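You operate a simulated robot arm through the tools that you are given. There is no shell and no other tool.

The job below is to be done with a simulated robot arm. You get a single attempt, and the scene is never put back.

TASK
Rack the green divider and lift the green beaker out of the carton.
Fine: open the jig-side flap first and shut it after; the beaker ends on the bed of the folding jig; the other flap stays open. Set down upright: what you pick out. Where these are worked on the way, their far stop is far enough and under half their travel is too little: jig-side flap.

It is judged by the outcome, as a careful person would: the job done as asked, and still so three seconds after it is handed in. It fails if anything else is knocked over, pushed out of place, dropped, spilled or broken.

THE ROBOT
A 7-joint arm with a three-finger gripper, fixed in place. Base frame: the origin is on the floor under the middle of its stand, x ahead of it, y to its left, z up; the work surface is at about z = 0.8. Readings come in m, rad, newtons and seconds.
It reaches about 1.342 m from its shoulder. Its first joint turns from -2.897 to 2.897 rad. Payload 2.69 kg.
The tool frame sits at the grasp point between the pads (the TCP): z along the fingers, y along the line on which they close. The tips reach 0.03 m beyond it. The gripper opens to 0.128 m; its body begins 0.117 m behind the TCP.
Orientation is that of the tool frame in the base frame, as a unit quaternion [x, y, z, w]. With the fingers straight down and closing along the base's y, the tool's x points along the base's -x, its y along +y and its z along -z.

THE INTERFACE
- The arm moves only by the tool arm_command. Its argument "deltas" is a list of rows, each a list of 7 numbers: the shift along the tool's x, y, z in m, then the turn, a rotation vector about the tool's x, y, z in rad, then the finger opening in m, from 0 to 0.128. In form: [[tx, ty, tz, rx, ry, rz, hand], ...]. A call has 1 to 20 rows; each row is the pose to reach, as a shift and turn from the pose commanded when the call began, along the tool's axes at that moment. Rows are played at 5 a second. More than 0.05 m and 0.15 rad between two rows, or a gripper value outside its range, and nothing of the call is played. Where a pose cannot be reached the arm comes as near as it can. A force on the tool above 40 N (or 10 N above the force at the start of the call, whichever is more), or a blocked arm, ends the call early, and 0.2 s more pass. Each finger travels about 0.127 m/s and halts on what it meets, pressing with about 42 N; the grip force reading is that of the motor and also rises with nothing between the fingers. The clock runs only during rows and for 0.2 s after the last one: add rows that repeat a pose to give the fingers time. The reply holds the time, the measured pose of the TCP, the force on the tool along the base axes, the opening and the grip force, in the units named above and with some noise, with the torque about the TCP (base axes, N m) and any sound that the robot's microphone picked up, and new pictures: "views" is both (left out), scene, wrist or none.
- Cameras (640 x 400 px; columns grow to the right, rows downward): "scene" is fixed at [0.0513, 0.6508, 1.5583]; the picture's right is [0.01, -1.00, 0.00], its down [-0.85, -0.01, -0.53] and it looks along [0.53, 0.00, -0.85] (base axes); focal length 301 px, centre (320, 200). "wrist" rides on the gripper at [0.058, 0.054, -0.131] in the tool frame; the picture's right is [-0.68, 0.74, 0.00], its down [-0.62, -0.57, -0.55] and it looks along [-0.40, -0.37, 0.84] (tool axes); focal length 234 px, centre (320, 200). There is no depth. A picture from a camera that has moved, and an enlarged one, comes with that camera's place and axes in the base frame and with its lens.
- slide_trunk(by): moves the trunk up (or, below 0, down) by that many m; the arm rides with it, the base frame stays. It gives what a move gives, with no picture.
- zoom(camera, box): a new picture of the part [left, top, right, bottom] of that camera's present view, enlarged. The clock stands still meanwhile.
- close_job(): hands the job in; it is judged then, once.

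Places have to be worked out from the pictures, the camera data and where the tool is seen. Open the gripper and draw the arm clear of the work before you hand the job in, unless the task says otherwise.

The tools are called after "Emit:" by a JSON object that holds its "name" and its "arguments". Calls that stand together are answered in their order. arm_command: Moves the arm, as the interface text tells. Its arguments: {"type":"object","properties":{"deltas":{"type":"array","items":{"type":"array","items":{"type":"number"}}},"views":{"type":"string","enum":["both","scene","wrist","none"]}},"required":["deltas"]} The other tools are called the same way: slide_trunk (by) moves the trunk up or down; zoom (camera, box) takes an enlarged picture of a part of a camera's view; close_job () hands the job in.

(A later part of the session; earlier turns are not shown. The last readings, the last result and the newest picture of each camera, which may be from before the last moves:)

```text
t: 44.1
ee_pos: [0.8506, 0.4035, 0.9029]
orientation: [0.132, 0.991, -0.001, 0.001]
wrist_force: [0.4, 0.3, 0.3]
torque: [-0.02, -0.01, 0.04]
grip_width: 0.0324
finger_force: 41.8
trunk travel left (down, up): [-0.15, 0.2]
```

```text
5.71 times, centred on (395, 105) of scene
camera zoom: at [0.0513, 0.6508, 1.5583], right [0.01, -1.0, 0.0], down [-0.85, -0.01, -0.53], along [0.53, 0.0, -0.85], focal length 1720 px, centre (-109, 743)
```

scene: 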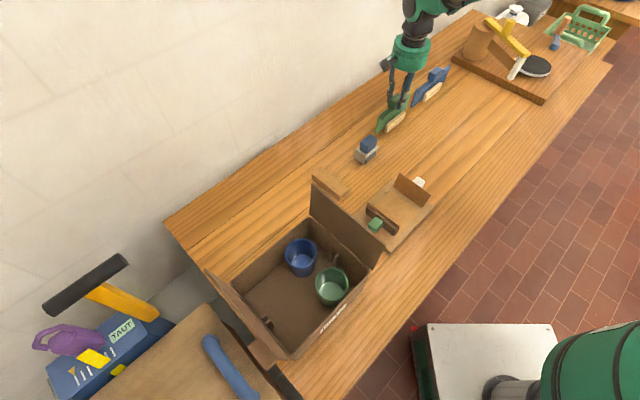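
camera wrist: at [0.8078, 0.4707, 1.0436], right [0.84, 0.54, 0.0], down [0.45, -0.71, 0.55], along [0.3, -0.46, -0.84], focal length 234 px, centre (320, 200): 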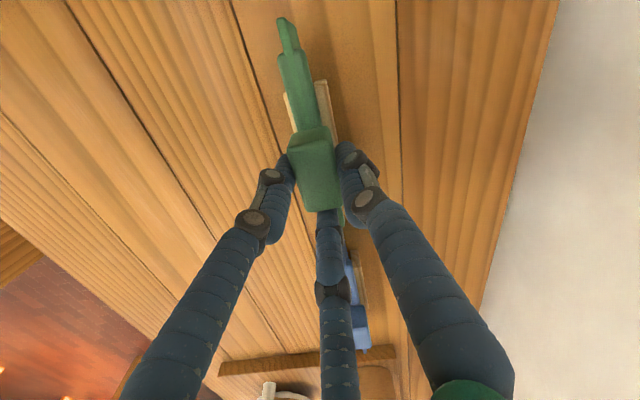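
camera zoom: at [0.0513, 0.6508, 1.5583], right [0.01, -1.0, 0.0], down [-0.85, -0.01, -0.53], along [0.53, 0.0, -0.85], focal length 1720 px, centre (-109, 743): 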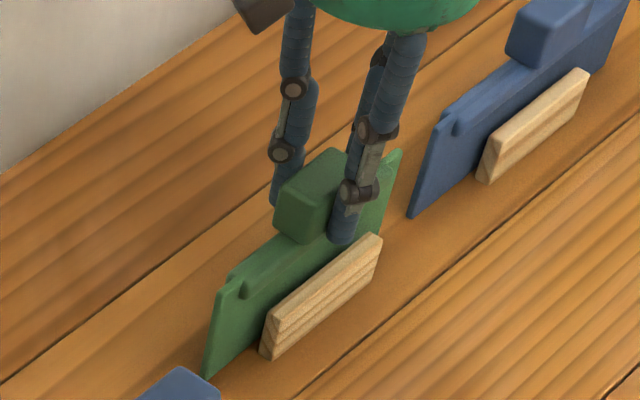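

Still no contact; from the picture the plate bottom is about 9 mm above the bench. I keep lowering in small steps.

Emit:
{"name": "arm_command", "arguments": {"deltas": [[0, 0, 0.002, 0, 0, 0, 0.0], [0, 0, 0.004, 0, 0, 0, 0.0], [0, 0, 0.006, 0, 0, 0, 0.0], [0, 0, 0.008, 0, 0, 0, 0.0]], "views": "none"}}

Emit:
{"name": "zoom", "arguments": {"camera": "scene", "box": [360, 70, 430, 140]}}

```text
t: 45.1
ee_pos: [0.8524, 0.4027, 0.9004]
orientation: [0.131, 0.991, 0.002, 0.003]
wrist_force: [-8.1, 0.0, 31.8]
torque: [0.21, 1.07, 0.11]
grip_width: 0.0326
finger_force: 41.6
trunk travel left (down, up): [-0.15, 0.2]
```

```text
5.71 times, centred on (395, 105) of scene
camera zoom: at [0.0513, 0.6508, 1.5583], right [0.01, -1.0, 0.0], down [-0.85, -0.01, -0.53], along [0.53, 0.0, -0.85], focal length 1720 px, centre (-109, 743)
```

zoom: 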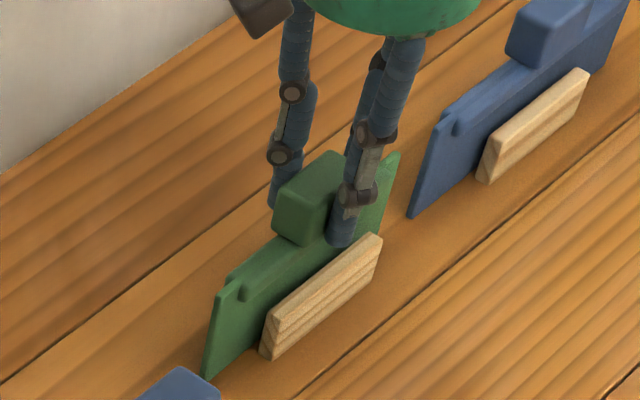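

The plate rests on the bench (32 N upward felt). I take the pressure off by raising 5 mm of command and then open the fingers.

Emit:
{"name": "arm_command", "arguments": {"deltas": [[0, 0, -0.003, 0, 0, 0, 0.0], [0, 0, -0.0055, 0, 0, 0, 0.0], [0, 0, -0.0055, 0, 0, 0, 0.0]], "views": "none"}}

Emit:
{"name": "arm_command", "arguments": {"deltas": [[0, 0, 0, 0, 0, 0, 0.04], [0, 0, 0, 0, 0, 0, 0.05], [0, 0, 0, 0, 0, 0, 0.07], [0, 0, 0, 0, 0, 0, 0.08], [0, 0, 0, 0, 0, 0, 0.08]]}}

Emit:
{"name": "zoom", "arguments": {"camera": "scene", "box": [360, 70, 430, 140]}}

```text
t: 45.9
ee_pos: [0.8507, 0.403, 0.8994]
orientation: [0.131, 0.991, 0.0, 0.001]
wrist_force: [4.4, 2.3, 11.8]
torque: [0.24, -0.52, 0.03]
grip_width: 0.0324
finger_force: 42.3
trunk travel left (down, up): [-0.15, 0.2]
```

```text
t: 47.1
ee_pos: [0.8509, 0.4031, 0.901]
orientation: [0.131, 0.991, 0.0, 0.001]
wrist_force: [0.3, 0.1, 0.2]
torque: [0.01, 0.02, -0.01]
grip_width: 0.0799
finger_force: 0.1
trunk travel left (down, up): [-0.15, 0.2]
camera wrist: at [0.808, 0.4705, 1.0301], right [0.84, 0.54, 0.0], down [0.45, -0.71, 0.55], along [0.3, -0.46, -0.84], focal length 234 px, centre (320, 200)
```

scene: 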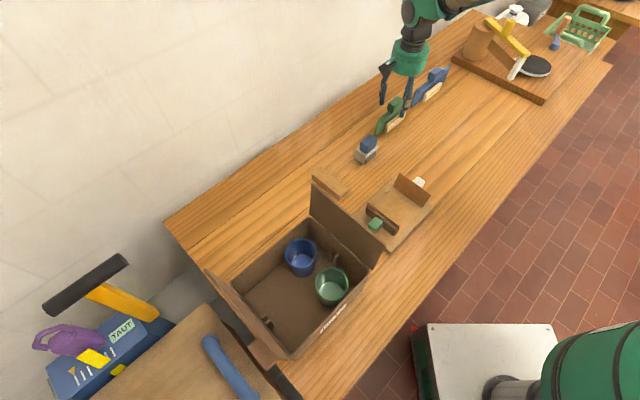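
wrist: 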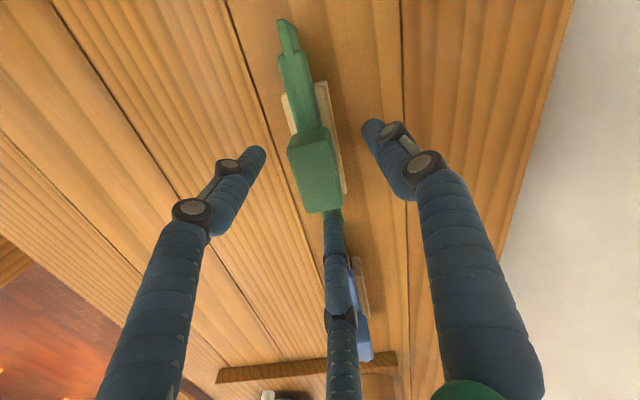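

```text
5.71 times, centred on (395, 105) of scene
camera zoom: at [0.0513, 0.6508, 1.5583], right [0.01, -1.0, 0.0], down [-0.85, -0.01, -0.53], along [0.53, 0.0, -0.85], focal length 1720 px, centre (-109, 743)
```

zoom: 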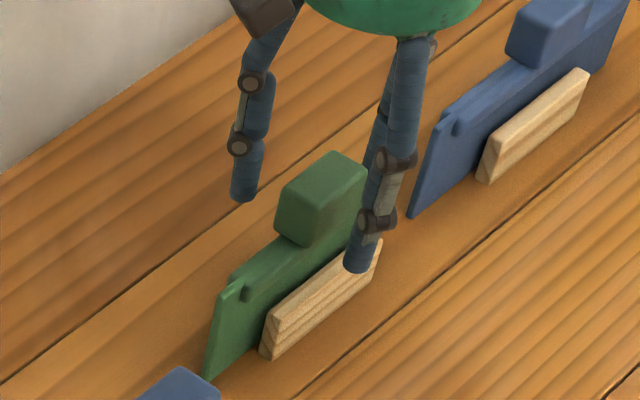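

The green divider stands in the rack like the blue one. I raise the hand clear and fly to a viewpoint where the wrist camera looks along the bench onto the jig, to measure its bed.

Emit:
{"name": "arm_command", "arguments": {"deltas": [[0, 0, -0.04, 0, 0, 0, 0.08], [0, 0, -0.085, 0, 0, 0, 0.08], [0, 0, -0.13, 0, 0, 0, 0.08], [0, 0, -0.175, 0, 0, 0, 0.08], [0, 0, -0.22, 0, 0, 0, 0.08], [0, 0, -0.25, 0, 0, 0, 0.08]], "views": "none"}}

Emit:
{"name": "arm_command", "arguments": {"deltas": [[0.0441, 0.007, 0, 0, 0, 0, 0.06], [0.0882, 0.014, 0, 0, 0, 0, 0.04], [0.1323, 0.0209, 0, 0, 0, 0, 0.02], [0.1764, 0.0279, 0, 0, 0, 0, 0.02], [0.2205, 0.0349, 0, 0, 0, 0, 0.02], [0.2645, 0.0419, 0, 0, 0, 0, 0.02], [0.3086, 0.0489, 0, 0, 0, 0, 0.02], [0.3527, 0.0558, 0, 0, 0, 0, 0.02], [0.3968, 0.0628, 0, 0, 0, 0, 0.02], [0.4409, 0.0698, 0, 0, 0, 0, 0.02], [0.485, 0.0768, 0, 0, 0, 0, 0.02], [0.529, 0.0837, 0, 0, 0, 0, 0.02], [0.529, 0.0837, 0, 0, 0, 0, 0.02]]}}

Emit:
{"name": "zoom", "arguments": {"camera": "scene", "box": [360, 70, 430, 140]}}

```text
t: 48.5
ee_pos: [0.8498, 0.4018, 1.1518]
orientation: [0.132, 0.991, 0.0, 0.001]
wrist_force: [-0.6, -0.7, 0.0]
torque: [0.0, -0.02, 0.0]
grip_width: 0.0803
finger_force: 0.1
trunk travel left (down, up): [-0.15, 0.2]
```

```text
t: 51.3
ee_pos: [0.3604, 0.6215, 1.149]
orientation: [0.131, 0.991, -0.001, 0.002]
wrist_force: [-0.4, 0.2, 0.2]
torque: [-0.06, -0.06, 0.02]
grip_width: 0.0197
finger_force: 0.1
trunk travel left (down, up): [-0.15, 0.2]
camera wrist: at [0.3177, 0.6896, 1.2786], right [0.84, 0.54, 0.0], down [0.45, -0.71, 0.55], along [0.3, -0.46, -0.83], focal length 234 px, centre (320, 200)
```

scene: 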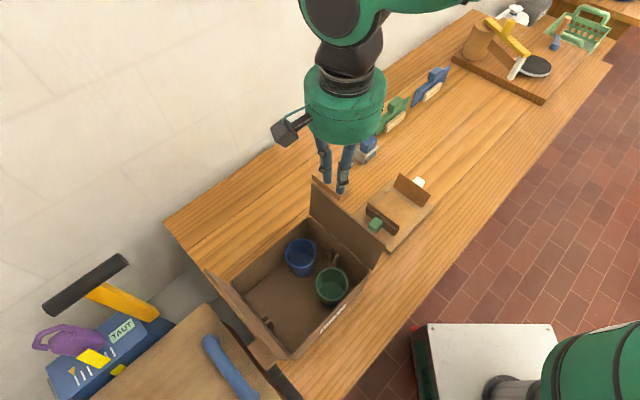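
wrist: 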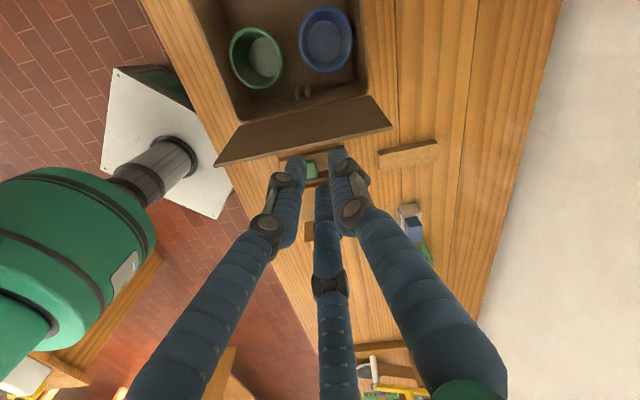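

```text
5.71 times, centred on (395, 105) of scene
camera zoom: at [0.0513, 0.6508, 1.5583], right [0.01, -1.0, 0.0], down [-0.85, -0.01, -0.53], along [0.53, 0.0, -0.85], focal length 1720 px, centre (-109, 743)
```

zoom: 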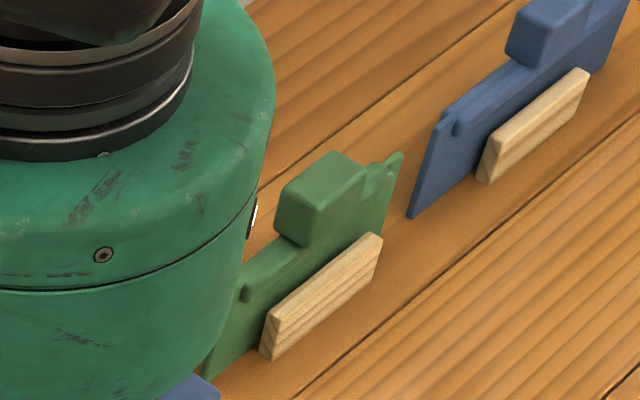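

The fingers hide the jig from here, but the beakers and racked divider look fine. I shift so the camera sits almost straight above the jig.

Emit:
{"name": "arm_command", "arguments": {"deltas": [[-0.0304, -0.0289, 0, 0, 0, 0, 0.02], [-0.0608, -0.0578, 0, 0, 0, 0, 0.02], [-0.0912, -0.0867, 0, 0, 0, 0, 0.02], [-0.1215, -0.1156, 0, 0, 0, 0, 0.02], [-0.1519, -0.1445, 0, 0, 0, 0, 0.02], [-0.1823, -0.1734, 0, 0, 0, 0, 0.02], [-0.1823, -0.1734, 0, 0, 0, 0, 0.02]], "views": "wrist"}}

Emit:
{"name": "zoom", "arguments": {"camera": "wrist", "box": [200, 0, 440, 150]}}

Emit:
{"name": "zoom", "arguments": {"camera": "scene", "box": [340, 160, 450, 260]}}

```text
t: 52.9
ee_pos: [0.4929, 0.4047, 1.1504]
orientation: [0.131, 0.991, 0.0, 0.0]
wrist_force: [0.0, -1.0, 0.6]
torque: [0.07, 0.01, 0.01]
grip_width: 0.0201
finger_force: 0.0
trunk travel left (down, up): [-0.15, 0.2]
camera wrist: at [0.4491, 0.4728, 1.2802], right [0.84, 0.54, 0.0], down [0.45, -0.71, 0.55], along [0.3, -0.46, -0.84], focal length 234 px, centre (320, 200)
```

wrist: 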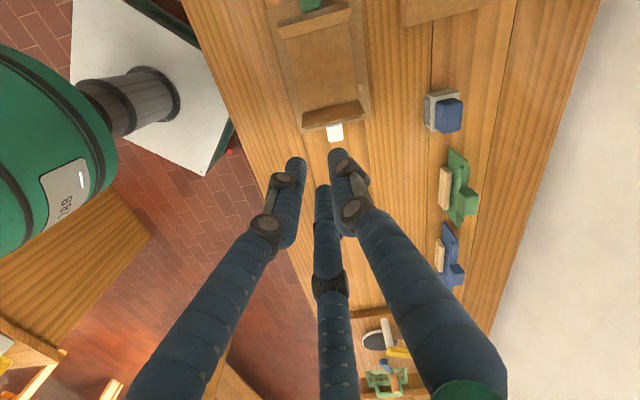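

```text
2.67 times, centred on (320, 75) of wrist
camera zoom: at [0.4491, 0.4728, 1.2802], right [0.84, 0.54, 0.0], down [0.45, -0.71, 0.55], along [0.3, -0.46, -0.84], focal length 624 px, centre (320, 533)
```

zoom: 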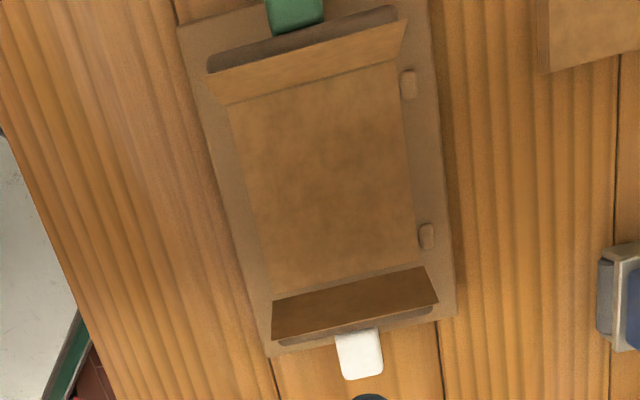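

```text
4.00 times, centred on (395, 210) of scene
camera zoom: at [0.0513, 0.6508, 1.5583], right [0.01, -1.0, 0.0], down [-0.85, -0.01, -0.53], along [0.53, 0.0, -0.85], focal length 1204 px, centre (20, 160)
```

zoom: 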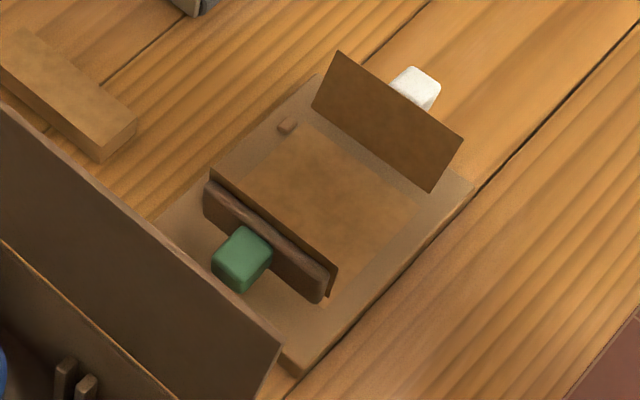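

The bed lies between fold lines at u≈−0.039 and 0.0745 (centre u≈0.018, w≈0.652), with both wings leaning outward, so the beaker fits. Now I go above the green beaker, turning the wrist to 45°, hand nearly closed.

Emit:
{"name": "arm_command", "arguments": {"deltas": [[0.0369, 0.0187, 0, 0, 0, 0.0654, 0.01], [0.0737, 0.0375, 0, 0, 0, 0.1309, 0.004], [0.1106, 0.0562, 0, 0, 0, 0.1963, 0.004], [0.1475, 0.075, 0, 0, 0, 0.2618, 0.004], [0.1844, 0.0937, 0, 0, 0, 0.3272, 0.004], [0.2213, 0.1124, 0, 0, 0, 0.3927, 0.004], [0.2581, 0.1312, 0, 0, 0, 0.4581, 0.004], [0.295, 0.1499, 0, 0, 0, 0.5236, 0.004], [0.295, 0.1499, 0, 0, 0, 0.5236, 0.004]]}}

Emit:
{"name": "zoom", "arguments": {"camera": "wrist", "box": [220, 40, 420, 180]}}

Emit:
{"name": "zoom", "arguments": {"camera": "scene", "box": [250, 220, 390, 340]}}

```text
t: 54.9
ee_pos: [0.2458, 0.6274, 1.1483]
orientation: [0.384, 0.923, 0.0, 0.002]
wrist_force: [-0.6, 0.6, 0.2]
torque: [-0.05, -0.04, -0.04]
grip_width: 0.004
finger_force: 0.0
trunk travel left (down, up): [-0.15, 0.2]
camera wrist: at [0.242, 0.7088, 1.278], right [1.0, 0.04, 0.0], down [0.03, -0.83, 0.55], along [0.02, -0.55, -0.84], focal length 234 px, centre (320, 200)
```

scene: 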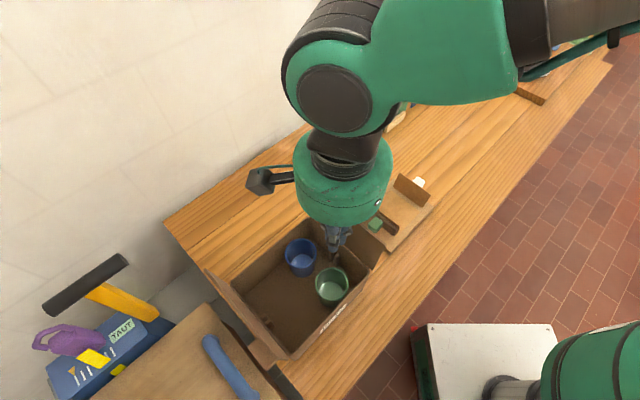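
wrist: 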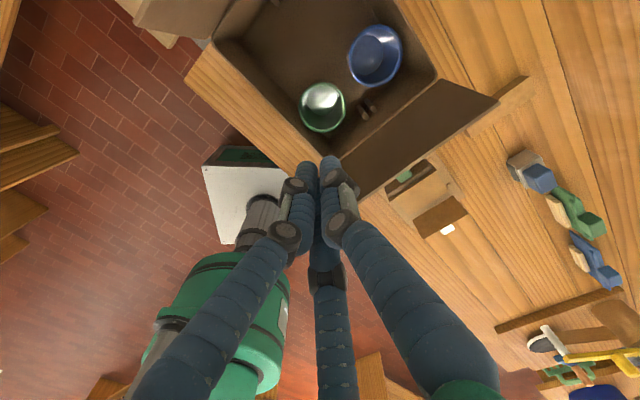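

```text
2.86 times, centred on (320, 110) of wrist
camera zoom: at [0.242, 0.7088, 1.278], right [1.0, 0.04, 0.0], down [0.03, -0.83, 0.55], along [0.02, -0.55, -0.84], focal length 669 px, centre (320, 457)
```

zoom: 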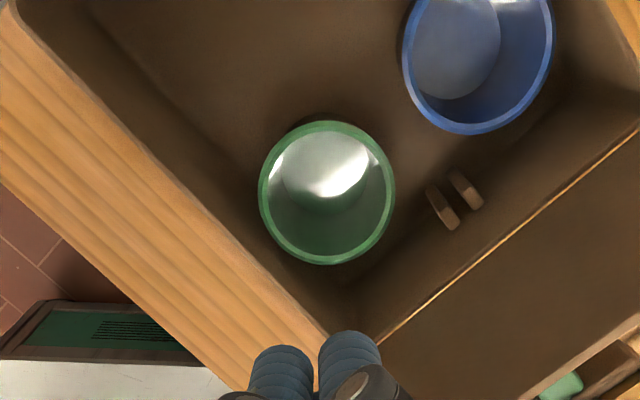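

```text
3.33 times, centred on (320, 280) of scene
camera zoom: at [0.0513, 0.6508, 1.5583], right [0.01, -1.0, 0.0], down [-0.85, -0.01, -0.53], along [0.53, 0.0, -0.85], focal length 1004 px, centre (320, -67)
```

zoom: 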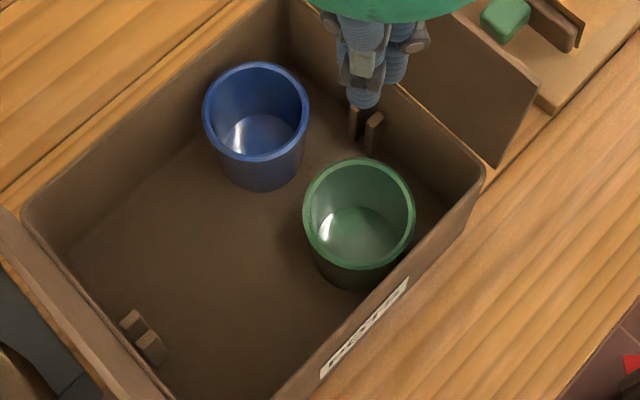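

The tool axis is within ~4 mm of the green beaker's centre. Because the beaker stands close to the wall and the blue one, I will first nudge it from inside into the free half; I descend with closed fingers to just above its rim.

Emit:
{"name": "arm_command", "arguments": {"deltas": [[-0.001, 0.004, 0.04, 0, 0, 0, 0.0], [-0.001, 0.004, 0.08, 0, 0, 0, 0.0], [-0.001, 0.004, 0.12, 0, 0, 0, 0.0], [-0.001, 0.004, 0.16, 0, 0, 0, 0.0], [-0.001, 0.004, 0.2, 0, 0, 0, 0.0], [-0.001, 0.004, 0.215, 0, 0, 0, 0.0], [-0.001, 0.004, 0.215, 0, 0, 0, 0.0]]}}

Emit:
{"name": "zoom", "arguments": {"camera": "wrist", "box": [200, 80, 440, 260]}}

Emit:
{"name": "zoom", "arguments": {"camera": "scene", "box": [250, 220, 390, 340]}}

```text
t: 56.5
ee_pos: [0.2505, 0.63, 0.9348]
orientation: [0.384, 0.923, 0.001, 0.0]
wrist_force: [0.3, 0.0, -0.4]
torque: [-0.01, 0.03, -0.01]
grip_width: 0.002
finger_force: 31.1
trunk travel left (down, up): [-0.15, 0.2]
camera wrist: at [0.2465, 0.7101, 1.0635], right [1.0, 0.04, 0.0], down [0.03, -0.84, 0.55], along [0.02, -0.55, -0.84], focal length 234 px, centre (320, 200)
```

scene: 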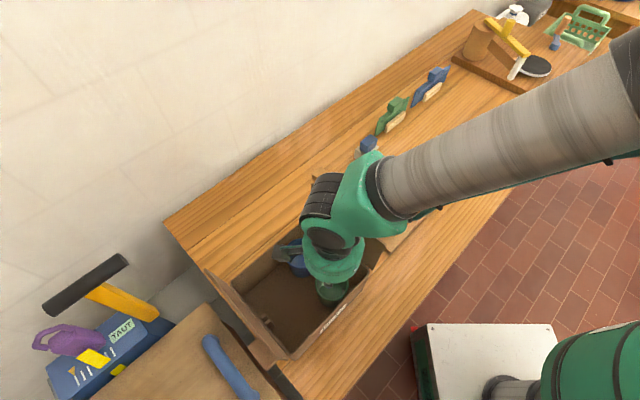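
wrist: 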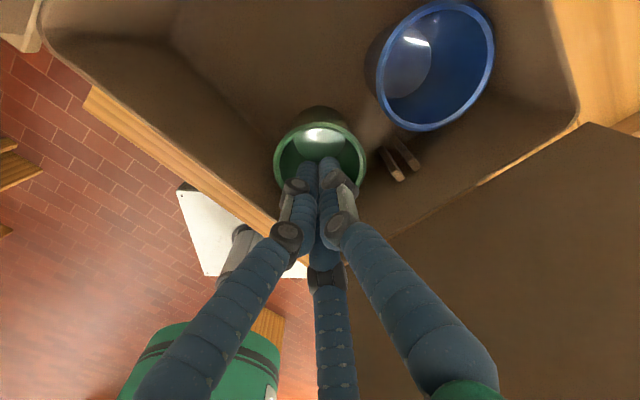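

```text
2.22 times, centred on (320, 170) of wrist
camera zoom: at [0.2465, 0.7101, 1.0635], right [1.0, 0.04, 0.0], down [0.03, -0.84, 0.55], along [0.02, -0.55, -0.84], focal length 520 px, centre (320, 267)
```

zoom: 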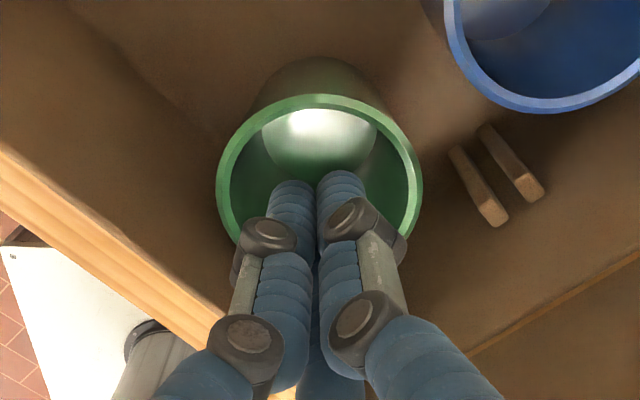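

```text
3.33 times, centred on (320, 280) of scene
camera zoom: at [0.0513, 0.6508, 1.5583], right [0.01, -1.0, 0.0], down [-0.85, -0.01, -0.53], along [0.53, 0.0, -0.85], focal length 1004 px, centre (320, -67)
```

zoom: 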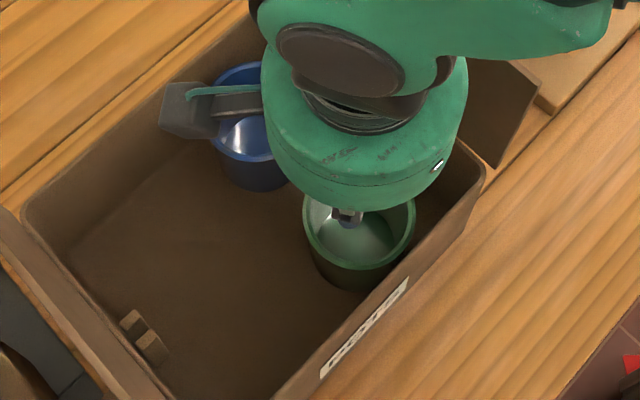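

The bundle is centred over the beaker. One of the boxes on the hand would come close to the open flap in this yaw, so I turn the wrist back 30° here (still above the rim), then descend into the beaker.

Emit:
{"name": "arm_command", "arguments": {"deltas": [[0.001, 0, 0, 0, 0, -0.1309, 0.0], [0.002, 0, 0, 0, 0, -0.2618, 0.0], [0.003, 0, 0, 0, 0, -0.3927, 0.0], [0.004, 0, 0, 0, 0, -0.5236, 0.0], [0.004, 0, 0.015, 0, 0, -0.5236, 0.0], [0.004, 0, 0.03, 0, 0, -0.5236, 0.0], [0.004, 0, 0.045, 0, 0, -0.5236, 0.0], [0.004, 0, 0.06, 0, 0, -0.5236, 0.0], [0.004, 0, 0.06, 0, 0, -0.5236, 0.0]]}}

Emit:
{"name": "zoom", "arguments": {"camera": "wrist", "box": [200, 60, 440, 260]}}

Emit:
{"name": "zoom", "arguments": {"camera": "scene", "box": [250, 220, 390, 340]}}

```text
t: 57.9
ee_pos: [0.2489, 0.6367, 0.9177]
orientation: [0.129, 0.992, 0.005, 0.002]
wrist_force: [0.0, 2.1, 11.9]
torque: [0.03, 0.12, 0.06]
grip_width: 0.0019
finger_force: 31.6
trunk travel left (down, up): [-0.15, 0.2]
stopped in row 6: the force on the tool passed its limit at 54 N (the readings are from after the stop); the commanded pose is now the measured one
camera wrist: at [0.2053, 0.7033, 1.0479], right [0.84, 0.54, 0.01], down [0.45, -0.71, 0.54], along [0.3, -0.46, -0.84], focal length 234 px, centre (320, 200)
```

scene: 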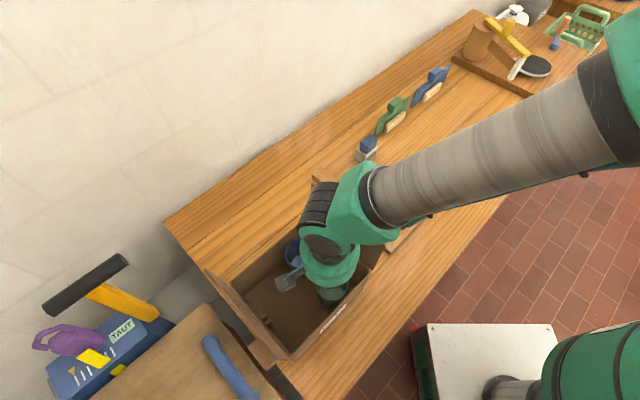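
wrist: 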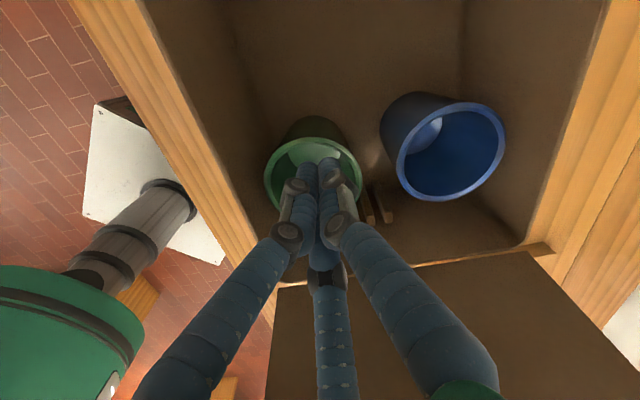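

```text
2.00 times, centred on (320, 160) of wrist
camera zoom: at [0.2053, 0.7033, 1.0479], right [0.84, 0.54, 0.01], down [0.45, -0.71, 0.54], along [0.3, -0.46, -0.84], focal length 468 px, centre (320, 280)
```

zoom: 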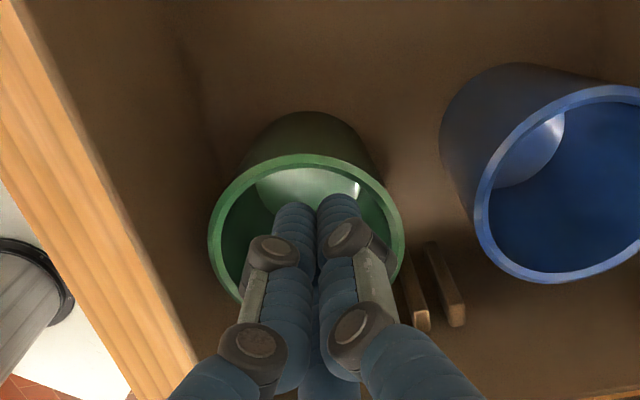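

```text
3.33 times, centred on (320, 280) of scene
camera zoom: at [0.0513, 0.6508, 1.5583], right [0.01, -1.0, 0.0], down [-0.85, -0.01, -0.53], along [0.53, 0.0, -0.85], focal length 1004 px, centre (320, -67)
```

zoom: 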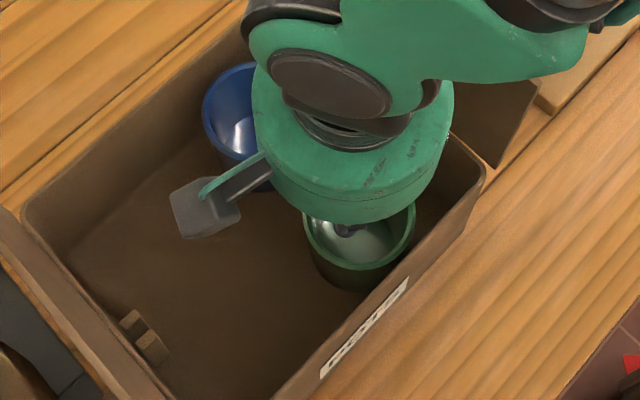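

A fingertip most likely touched the rim (force spike at tip height ≈ rim height; the bundle had drifted ~10 mm off centre). I lift 2.5 cm, recentre over the beaker and look again.

Emit:
{"name": "arm_command", "arguments": {"deltas": [[0, 0, -0.012, 0, 0, 0, 0.0], [0, 0, -0.025, 0.0053, 0.0013, 0.0015, 0.0], [-0.003, -0.0098, -0.025, 0.0106, 0.0026, 0.003, 0.0], [-0.003, -0.0098, -0.025, 0.0106, 0.0026, 0.003, 0.0]]}}

Emit:
{"name": "zoom", "arguments": {"camera": "wrist", "box": [200, 60, 440, 260]}}

Emit:
{"name": "zoom", "arguments": {"camera": "scene", "box": [250, 220, 390, 340]}}

```text
t: 58.9
ee_pos: [0.2485, 0.6248, 0.9396]
orientation: [0.131, 0.991, -0.002, 0.0]
wrist_force: [-0.7, 0.5, -0.7]
torque: [0.01, 0.01, -0.01]
grip_width: 0.0024
finger_force: 31.6
trunk travel left (down, up): [-0.15, 0.2]
camera wrist: at [0.2063, 0.6938, 1.0697], right [0.85, 0.53, 0.0], down [0.45, -0.7, 0.55], along [0.29, -0.47, -0.83], focal length 234 px, centre (320, 200)
```

scene: 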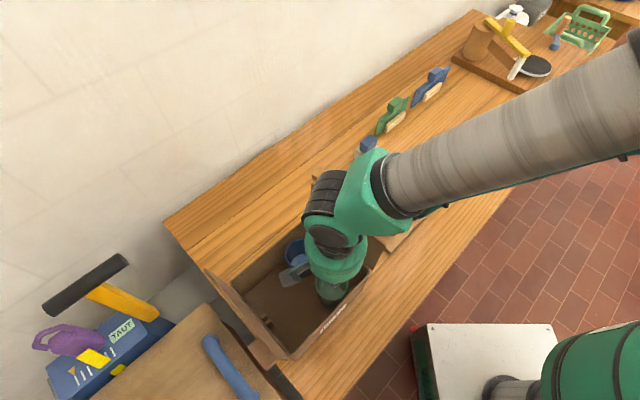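
wrist: 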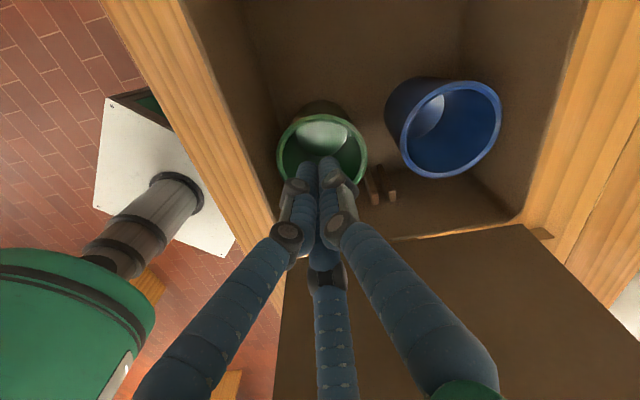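

```text
2.00 times, centred on (320, 160) of wrist
camera zoom: at [0.2063, 0.6938, 1.0697], right [0.85, 0.53, 0.0], down [0.45, -0.7, 0.55], along [0.29, -0.47, -0.83], focal length 468 px, centre (320, 280)
```

zoom: 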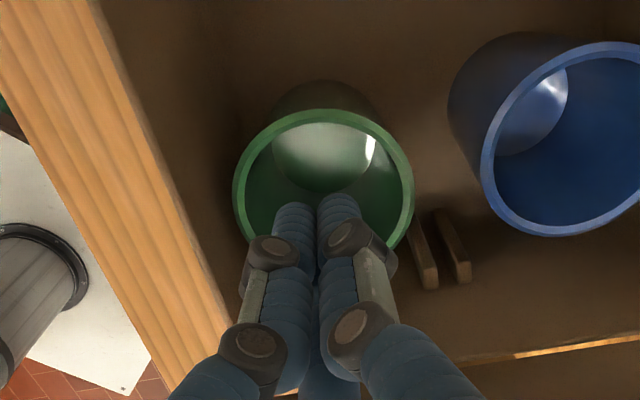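

```text
3.33 times, centred on (320, 280) of scene
camera zoom: at [0.0513, 0.6508, 1.5583], right [0.01, -1.0, 0.0], down [-0.85, -0.01, -0.53], along [0.53, 0.0, -0.85], focal length 1004 px, centre (320, -67)
```

zoom: 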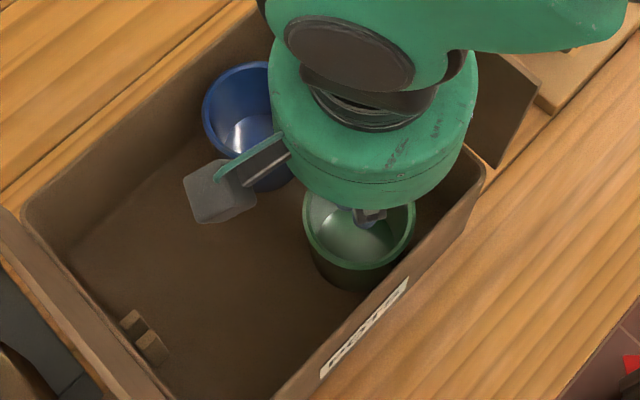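

The tool axis is now within ~2 mm of the beaker's centre. I descend into it again.

Emit:
{"name": "arm_command", "arguments": {"deltas": [[-0.001, 0, 0.012, 0, 0, 0, 0.0], [-0.001, 0, 0.024, 0, 0, 0, 0.0], [-0.001, 0, 0.036, 0, 0, 0, 0.0], [-0.001, 0, 0.048, 0, 0, 0, 0.0], [-0.001, 0, 0.062, 0, 0, 0, 0.0], [-0.001, 0, 0.062, 0, 0, 0, 0.0]]}}

Emit:
{"name": "zoom", "arguments": {"camera": "scene", "box": [250, 220, 390, 340]}}

```text
t: 59.6
ee_pos: [0.2505, 0.6284, 0.9179]
orientation: [0.132, 0.991, 0.002, 0.002]
wrist_force: [1.2, 2.6, 13.0]
torque: [0.03, 0.02, 0.05]
grip_width: 0.002
finger_force: 31.7
trunk travel left (down, up): [-0.15, 0.2]
stopped in row 3: the force on the tool passed its limit at 53 N (the readings are from after the stop); the commanded pose is now the measured one
camera wrist: at [0.2083, 0.6967, 1.0477], right [0.84, 0.54, 0.0], down [0.45, -0.71, 0.55], along [0.3, -0.46, -0.84], focal length 234 px, centre (320, 200)
```

scene: 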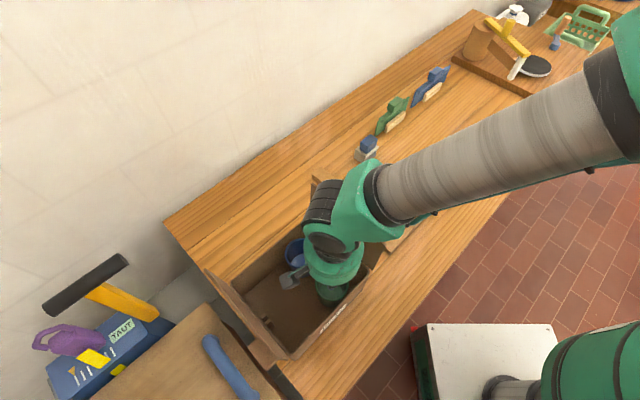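
wrist: 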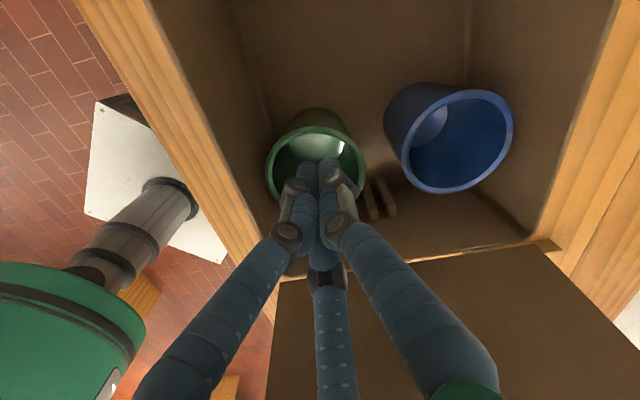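

```text
3.33 times, centred on (320, 280) of scene
camera zoom: at [0.0513, 0.6508, 1.5583], right [0.01, -1.0, 0.0], down [-0.85, -0.01, -0.53], along [0.53, 0.0, -0.85], focal length 1004 px, centre (320, -67)
```

zoom: 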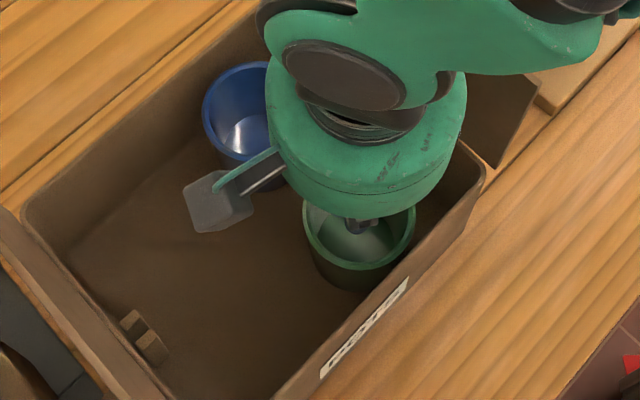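

The reaction torque is almost zero, so the contact is right under the fingertips: the beaker's mouth will not admit the fingers, and I must work from outside. I raise the hand clear and try a pose on the robot side of the carton, hand fully open, from which one finger can reach the gap between the beaker and the jig-side wall.

Emit:
{"name": "arm_command", "arguments": {"deltas": [[0, 0, -0.04, 0, 0, 0, 0.0], [0, 0, -0.085, 0, 0, 0, 0.0], [0, 0, -0.13, 0, 0, 0, 0.0], [0, 0, -0.175, 0, 0, 0, 0.0]], "views": "none"}}

```text
t: 60.6
ee_pos: [0.2513, 0.6273, 1.0898]
orientation: [0.131, 0.991, 0.0, 0.0]
wrist_force: [0.1, -0.2, -0.4]
torque: [-0.01, 0.02, -0.01]
grip_width: 0.0023
finger_force: 31.2
trunk travel left (down, up): [-0.15, 0.2]
```

Now I move over the robot-side wall, turning the wrist to −47° and opening fully, still above everything.

Emit:
{"name": "arm_command", "arguments": {"deltas": [[0.0032, -0.0095, -0.003, 0, 0, -0.1353, 0.03], [0.0063, -0.019, -0.006, 0, 0, -0.2705, 0.06], [0.0095, -0.0286, -0.009, 0, 0, -0.4058, 0.09], [0.0127, -0.0381, -0.012, 0, 0, -0.541, 0.11], [0.0158, -0.0476, -0.015, 0, 0, -0.6763, 0.128], [0.019, -0.0571, -0.018, 0, 0, -0.8115, 0.128], [0.0221, -0.0667, -0.02, 0, 0, -0.9468, 0.128], [0.0253, -0.0762, -0.02, 0, 0, -1.082, 0.128], [0.0253, -0.0762, -0.02, 0, 0, -1.082, 0.128]]}}

Emit:
{"name": "zoom", "arguments": {"camera": "scene", "box": [250, 200, 410, 340]}}

```text
t: 62.6
ee_pos: [0.2071, 0.5569, 1.1022]
orientation: [-0.397, 0.918, -0.005, -0.003]
wrist_force: [-0.3, -0.5, 0.9]
torque: [0.01, -0.01, -0.01]
grip_width: 0.128
finger_force: 0.0
trunk travel left (down, up): [-0.15, 0.2]
camera wrist: at [0.1279, 0.5539, 1.233], right [-0.07, 1.0, -0.01], down [0.84, 0.07, 0.55], along [0.54, 0.03, -0.84], focal length 234 px, centre (320, 200)
```

scene: 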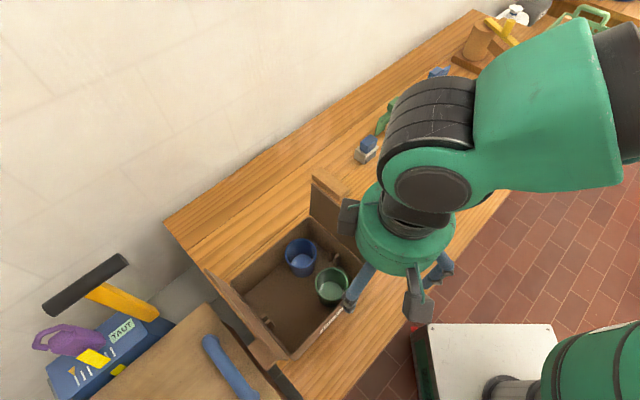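
wrist: 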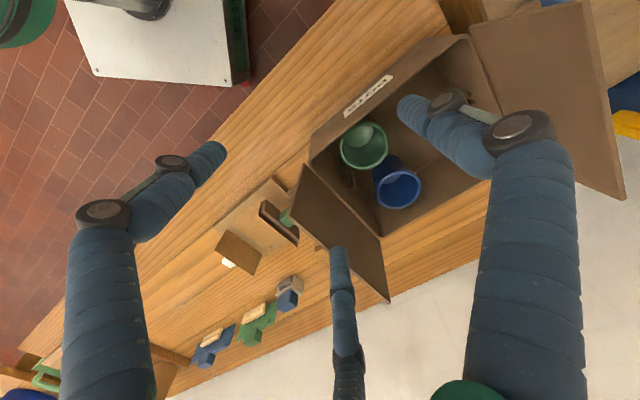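

```text
2.86 times, centred on (330, 270) of scene
camera zoom: at [0.0513, 0.6508, 1.5583], right [0.01, -1.0, 0.0], down [-0.85, -0.01, -0.53], along [0.53, 0.0, -0.85], focal length 860 px, centre (291, 0)
```

zoom: 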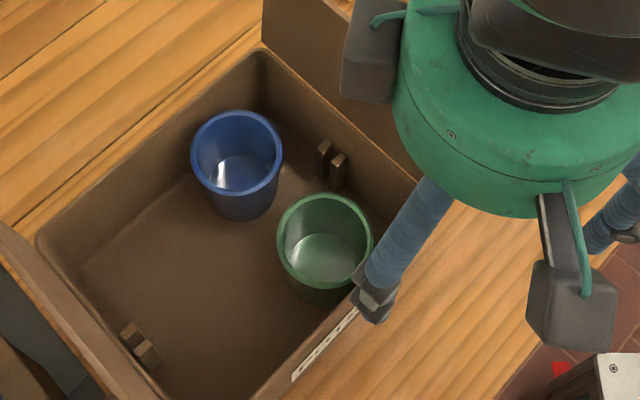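

The pose is reachable. I enlarge the wrist view to check where the beaker, the wall and this finger are relative to each other.

Emit:
{"name": "zoom", "arguments": {"camera": "wrist", "box": [290, 70, 450, 230]}}

```text
2.50 times, centred on (370, 150) of wrist
camera zoom: at [0.1279, 0.5539, 1.233], right [-0.07, 1.0, -0.01], down [0.84, 0.07, 0.55], along [0.54, 0.03, -0.84], focal length 585 px, centre (195, 325)
```

zoom: 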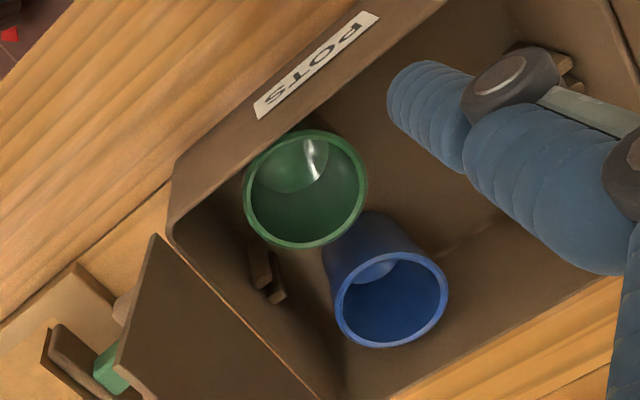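

Gap between beaker and jig-side wall is about 34 mm; the finger needs roughly 28 mm including its knuckle. I turn another 10° so the knuckle bulge points along the wall, and descend to just above the carton rim to check.

Emit:
{"name": "arm_command", "arguments": {"deltas": [[0.0019, -0.0032, 0.01, -0.003, -0.0048, -0.089, 0.128], [0.0038, -0.0063, 0.04, -0.006, -0.0095, -0.178, 0.128], [0.0038, -0.0063, 0.08, -0.006, -0.0095, -0.178, 0.128], [0.0038, -0.0063, 0.12, -0.006, -0.0095, -0.178, 0.128], [0.0038, -0.0063, 0.14, -0.006, -0.0095, -0.178, 0.128], [0.0038, -0.0063, 0.14, -0.006, -0.0095, -0.178, 0.128]]}}

Emit:
{"name": "zoom", "arguments": {"camera": "scene", "box": [280, 220, 420, 340]}}

Emit:
{"name": "zoom", "arguments": {"camera": "wrist", "box": [240, 100, 480, 300]}}

```text
t: 64.0
ee_pos: [0.21, 0.554, 0.9706]
orientation: [-0.478, 0.878, 0.005, 0.004]
wrist_force: [0.3, 0.4, 0.8]
torque: [0.01, 0.01, -0.01]
grip_width: 0.1283
finger_force: 0.0
trunk travel left (down, up): [-0.15, 0.2]
camera wrist: at [0.132, 0.5338, 1.1003], right [-0.25, 0.97, 0.01], down [0.81, 0.2, 0.55], along [0.53, 0.15, -0.83], focal length 234 px, centre (320, 200)
```

scene: 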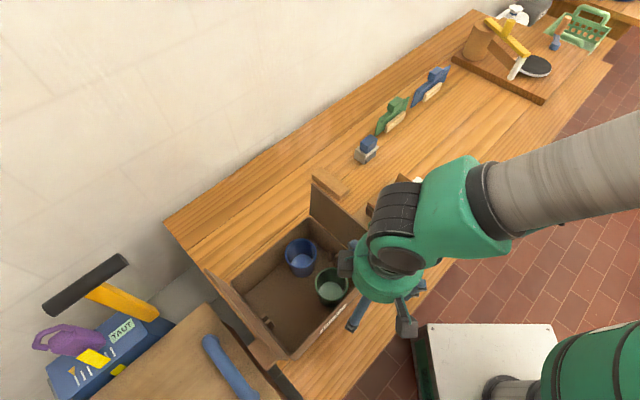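
wrist: 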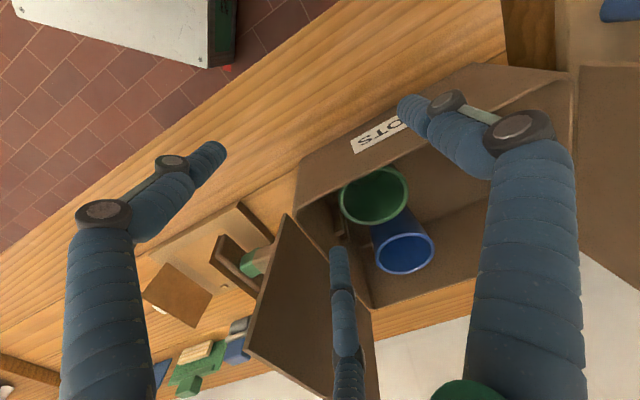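

```text
3.33 times, centred on (350, 280) of scene
camera zoom: at [0.0513, 0.6508, 1.5583], right [0.01, -1.0, 0.0], down [-0.85, -0.01, -0.53], along [0.53, 0.0, -0.85], focal length 1004 px, centre (220, -67)
```

zoom: 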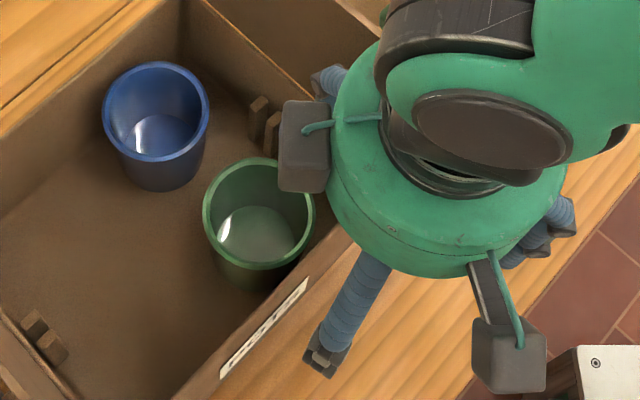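

```text
2.00 times, centred on (360, 200) of wrist
camera zoom: at [0.132, 0.5338, 1.1003], right [-0.25, 0.97, 0.01], down [0.81, 0.2, 0.55], along [0.53, 0.15, -0.83], focal length 468 px, centre (240, 200)
```

zoom: 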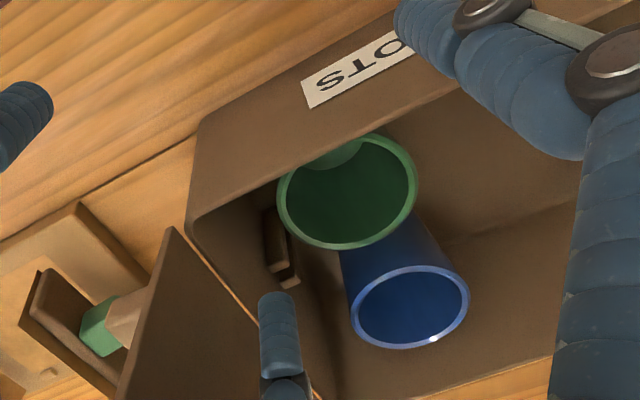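

I correct 6 mm toward the jig-side wall so the finger is centred in the gap, fix the slight tilt, and descend to tip height just above the rims.

Emit:
{"name": "arm_command", "arguments": {"deltas": [[0.0014, -0.0028, 0.01, 0.0025, 0.006, 0, 0.128], [0.0028, -0.0055, 0.02, 0.005, 0.0118, 0, 0.128], [0.0028, -0.0055, 0.035, 0.005, 0.0118, 0, 0.128], [0.0028, -0.0055, 0.045, 0.005, 0.0118, 0, 0.128], [0.0028, -0.0055, 0.045, 0.005, 0.0118, 0, 0.128]]}}

Emit:
{"name": "zoom", "arguments": {"camera": "scene", "box": [280, 220, 420, 340]}}

Emit:
{"name": "zoom", "arguments": {"camera": "wrist", "box": [240, 100, 480, 300]}}

```text
t: 65.2
ee_pos: [0.2128, 0.5506, 0.925]
orientation: [-0.478, 0.878, -0.001, -0.001]
wrist_force: [1.0, 0.1, 0.4]
torque: [0.0, -0.01, 0.0]
grip_width: 0.1281
finger_force: 0.1
trunk travel left (down, up): [-0.15, 0.2]
camera wrist: at [0.135, 0.5304, 1.0552], right [-0.25, 0.97, 0.0], down [0.81, 0.21, 0.55], along [0.53, 0.14, -0.84], focal length 234 px, centre (320, 200)
```

scene: 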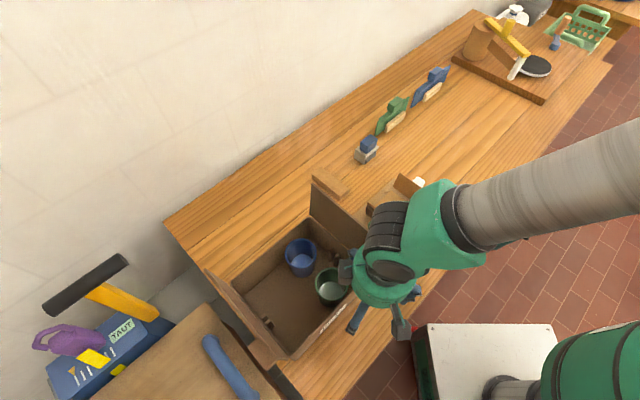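
wrist: 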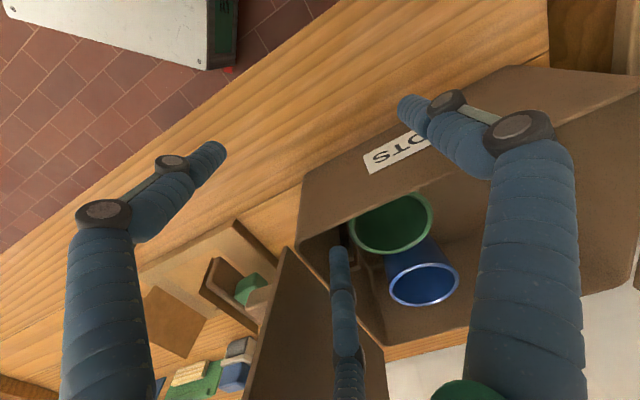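

```text
3.33 times, centred on (350, 280) of scene
camera zoom: at [0.0513, 0.6508, 1.5583], right [0.01, -1.0, 0.0], down [-0.85, -0.01, -0.53], along [0.53, 0.0, -0.85], focal length 1004 px, centre (220, -67)
```

zoom: 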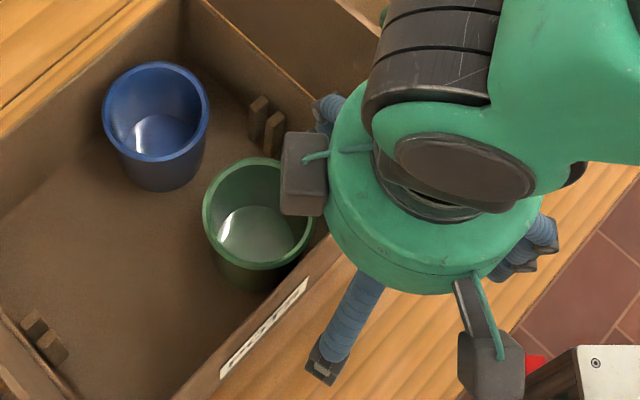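

```text
2.00 times, centred on (360, 200) of wrist
camera zoom: at [0.135, 0.5304, 1.0552], right [-0.25, 0.97, 0.0], down [0.81, 0.21, 0.55], along [0.53, 0.14, -0.84], focal length 468 px, centre (240, 200)
```

zoom: 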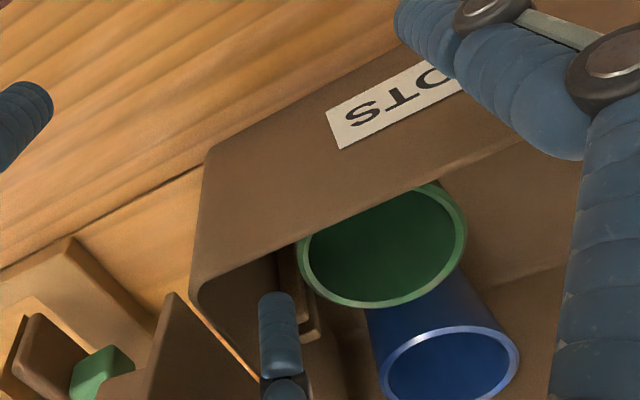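

In this view the finger (u≈−0.216) sits between beaker edge and wall with ~4–5 mm on each side. I lower it 5 cm beside the beaker, watching the force.

Emit:
{"name": "arm_command", "arguments": {"deltas": [[0, -0.001, 0.01, 0, 0, 0, 0.128], [0, -0.001, 0.02, 0, 0, 0, 0.128], [0, -0.001, 0.03, 0, 0, 0, 0.128], [0, -0.001, 0.04, 0, 0, 0, 0.128], [0, -0.001, 0.05, 0, 0, 0, 0.128], [0, -0.001, 0.05, 0, 0, 0, 0.128]]}}

Emit:
{"name": "zoom", "arguments": {"camera": "wrist", "box": [240, 100, 480, 300]}}

Emit:
{"name": "zoom", "arguments": {"camera": "scene", "box": [280, 220, 420, 340]}}

```text
t: 66.7
ee_pos: [0.2132, 0.5487, 0.8752]
orientation: [-0.478, 0.878, 0.0, -0.001]
wrist_force: [-0.3, 0.2, -0.4]
torque: [-0.03, 0.01, 0.0]
grip_width: 0.128
finger_force: 0.1
trunk travel left (down, up): [-0.15, 0.2]
camera wrist: at [0.1356, 0.5301, 1.0045], right [-0.25, 0.97, 0.0], down [0.81, 0.21, 0.55], along [0.53, 0.14, -0.84], focal length 234 px, centre (320, 200)
```

scene: 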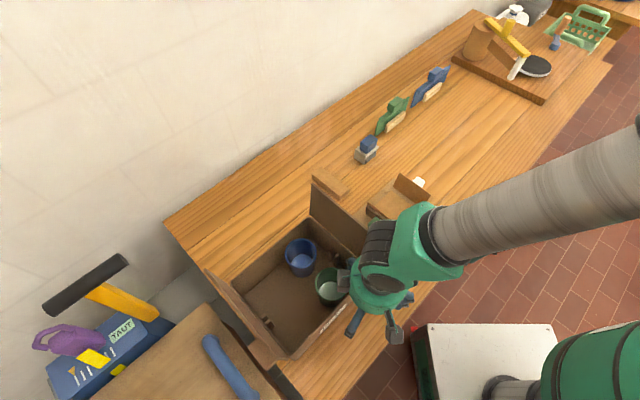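
wrist: 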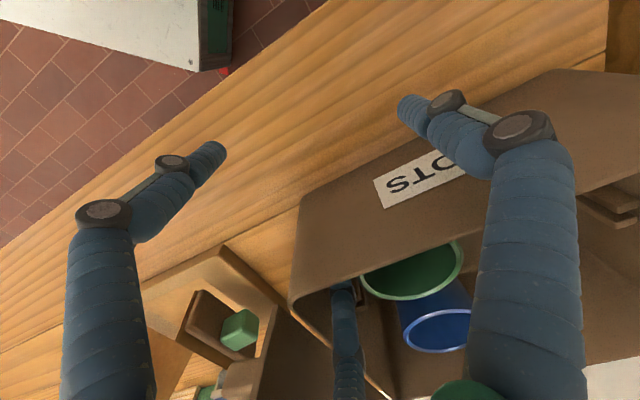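

```text
2.00 times, centred on (360, 200) of wrist
camera zoom: at [0.1356, 0.5301, 1.0045], right [-0.25, 0.97, 0.0], down [0.81, 0.21, 0.55], along [0.53, 0.14, -0.84], focal length 468 px, centre (240, 200)
```

zoom: 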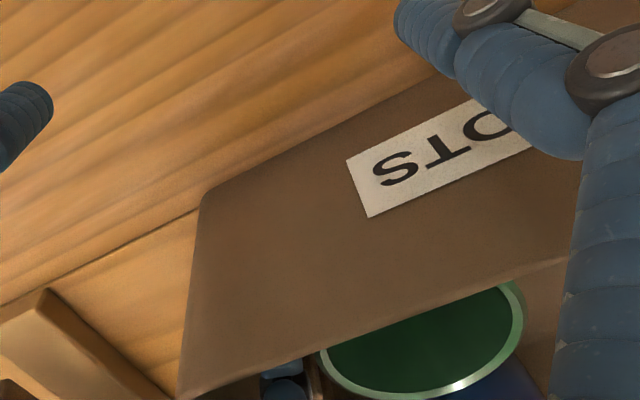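

```text
3.33 times, centred on (350, 280) of scene
camera zoom: at [0.0513, 0.6508, 1.5583], right [0.01, -1.0, 0.0], down [-0.85, -0.01, -0.53], along [0.53, 0.0, -0.85], focal length 1004 px, centre (220, -67)
```

zoom: 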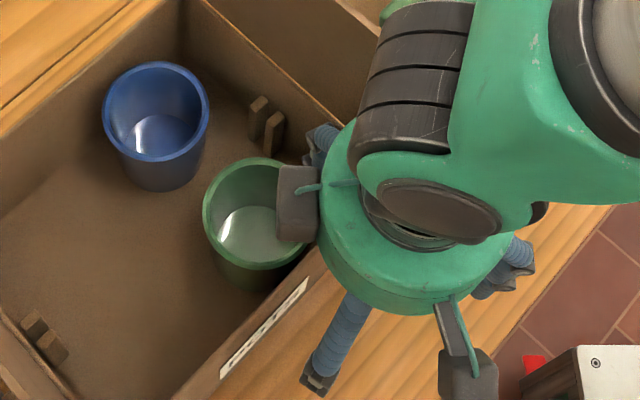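

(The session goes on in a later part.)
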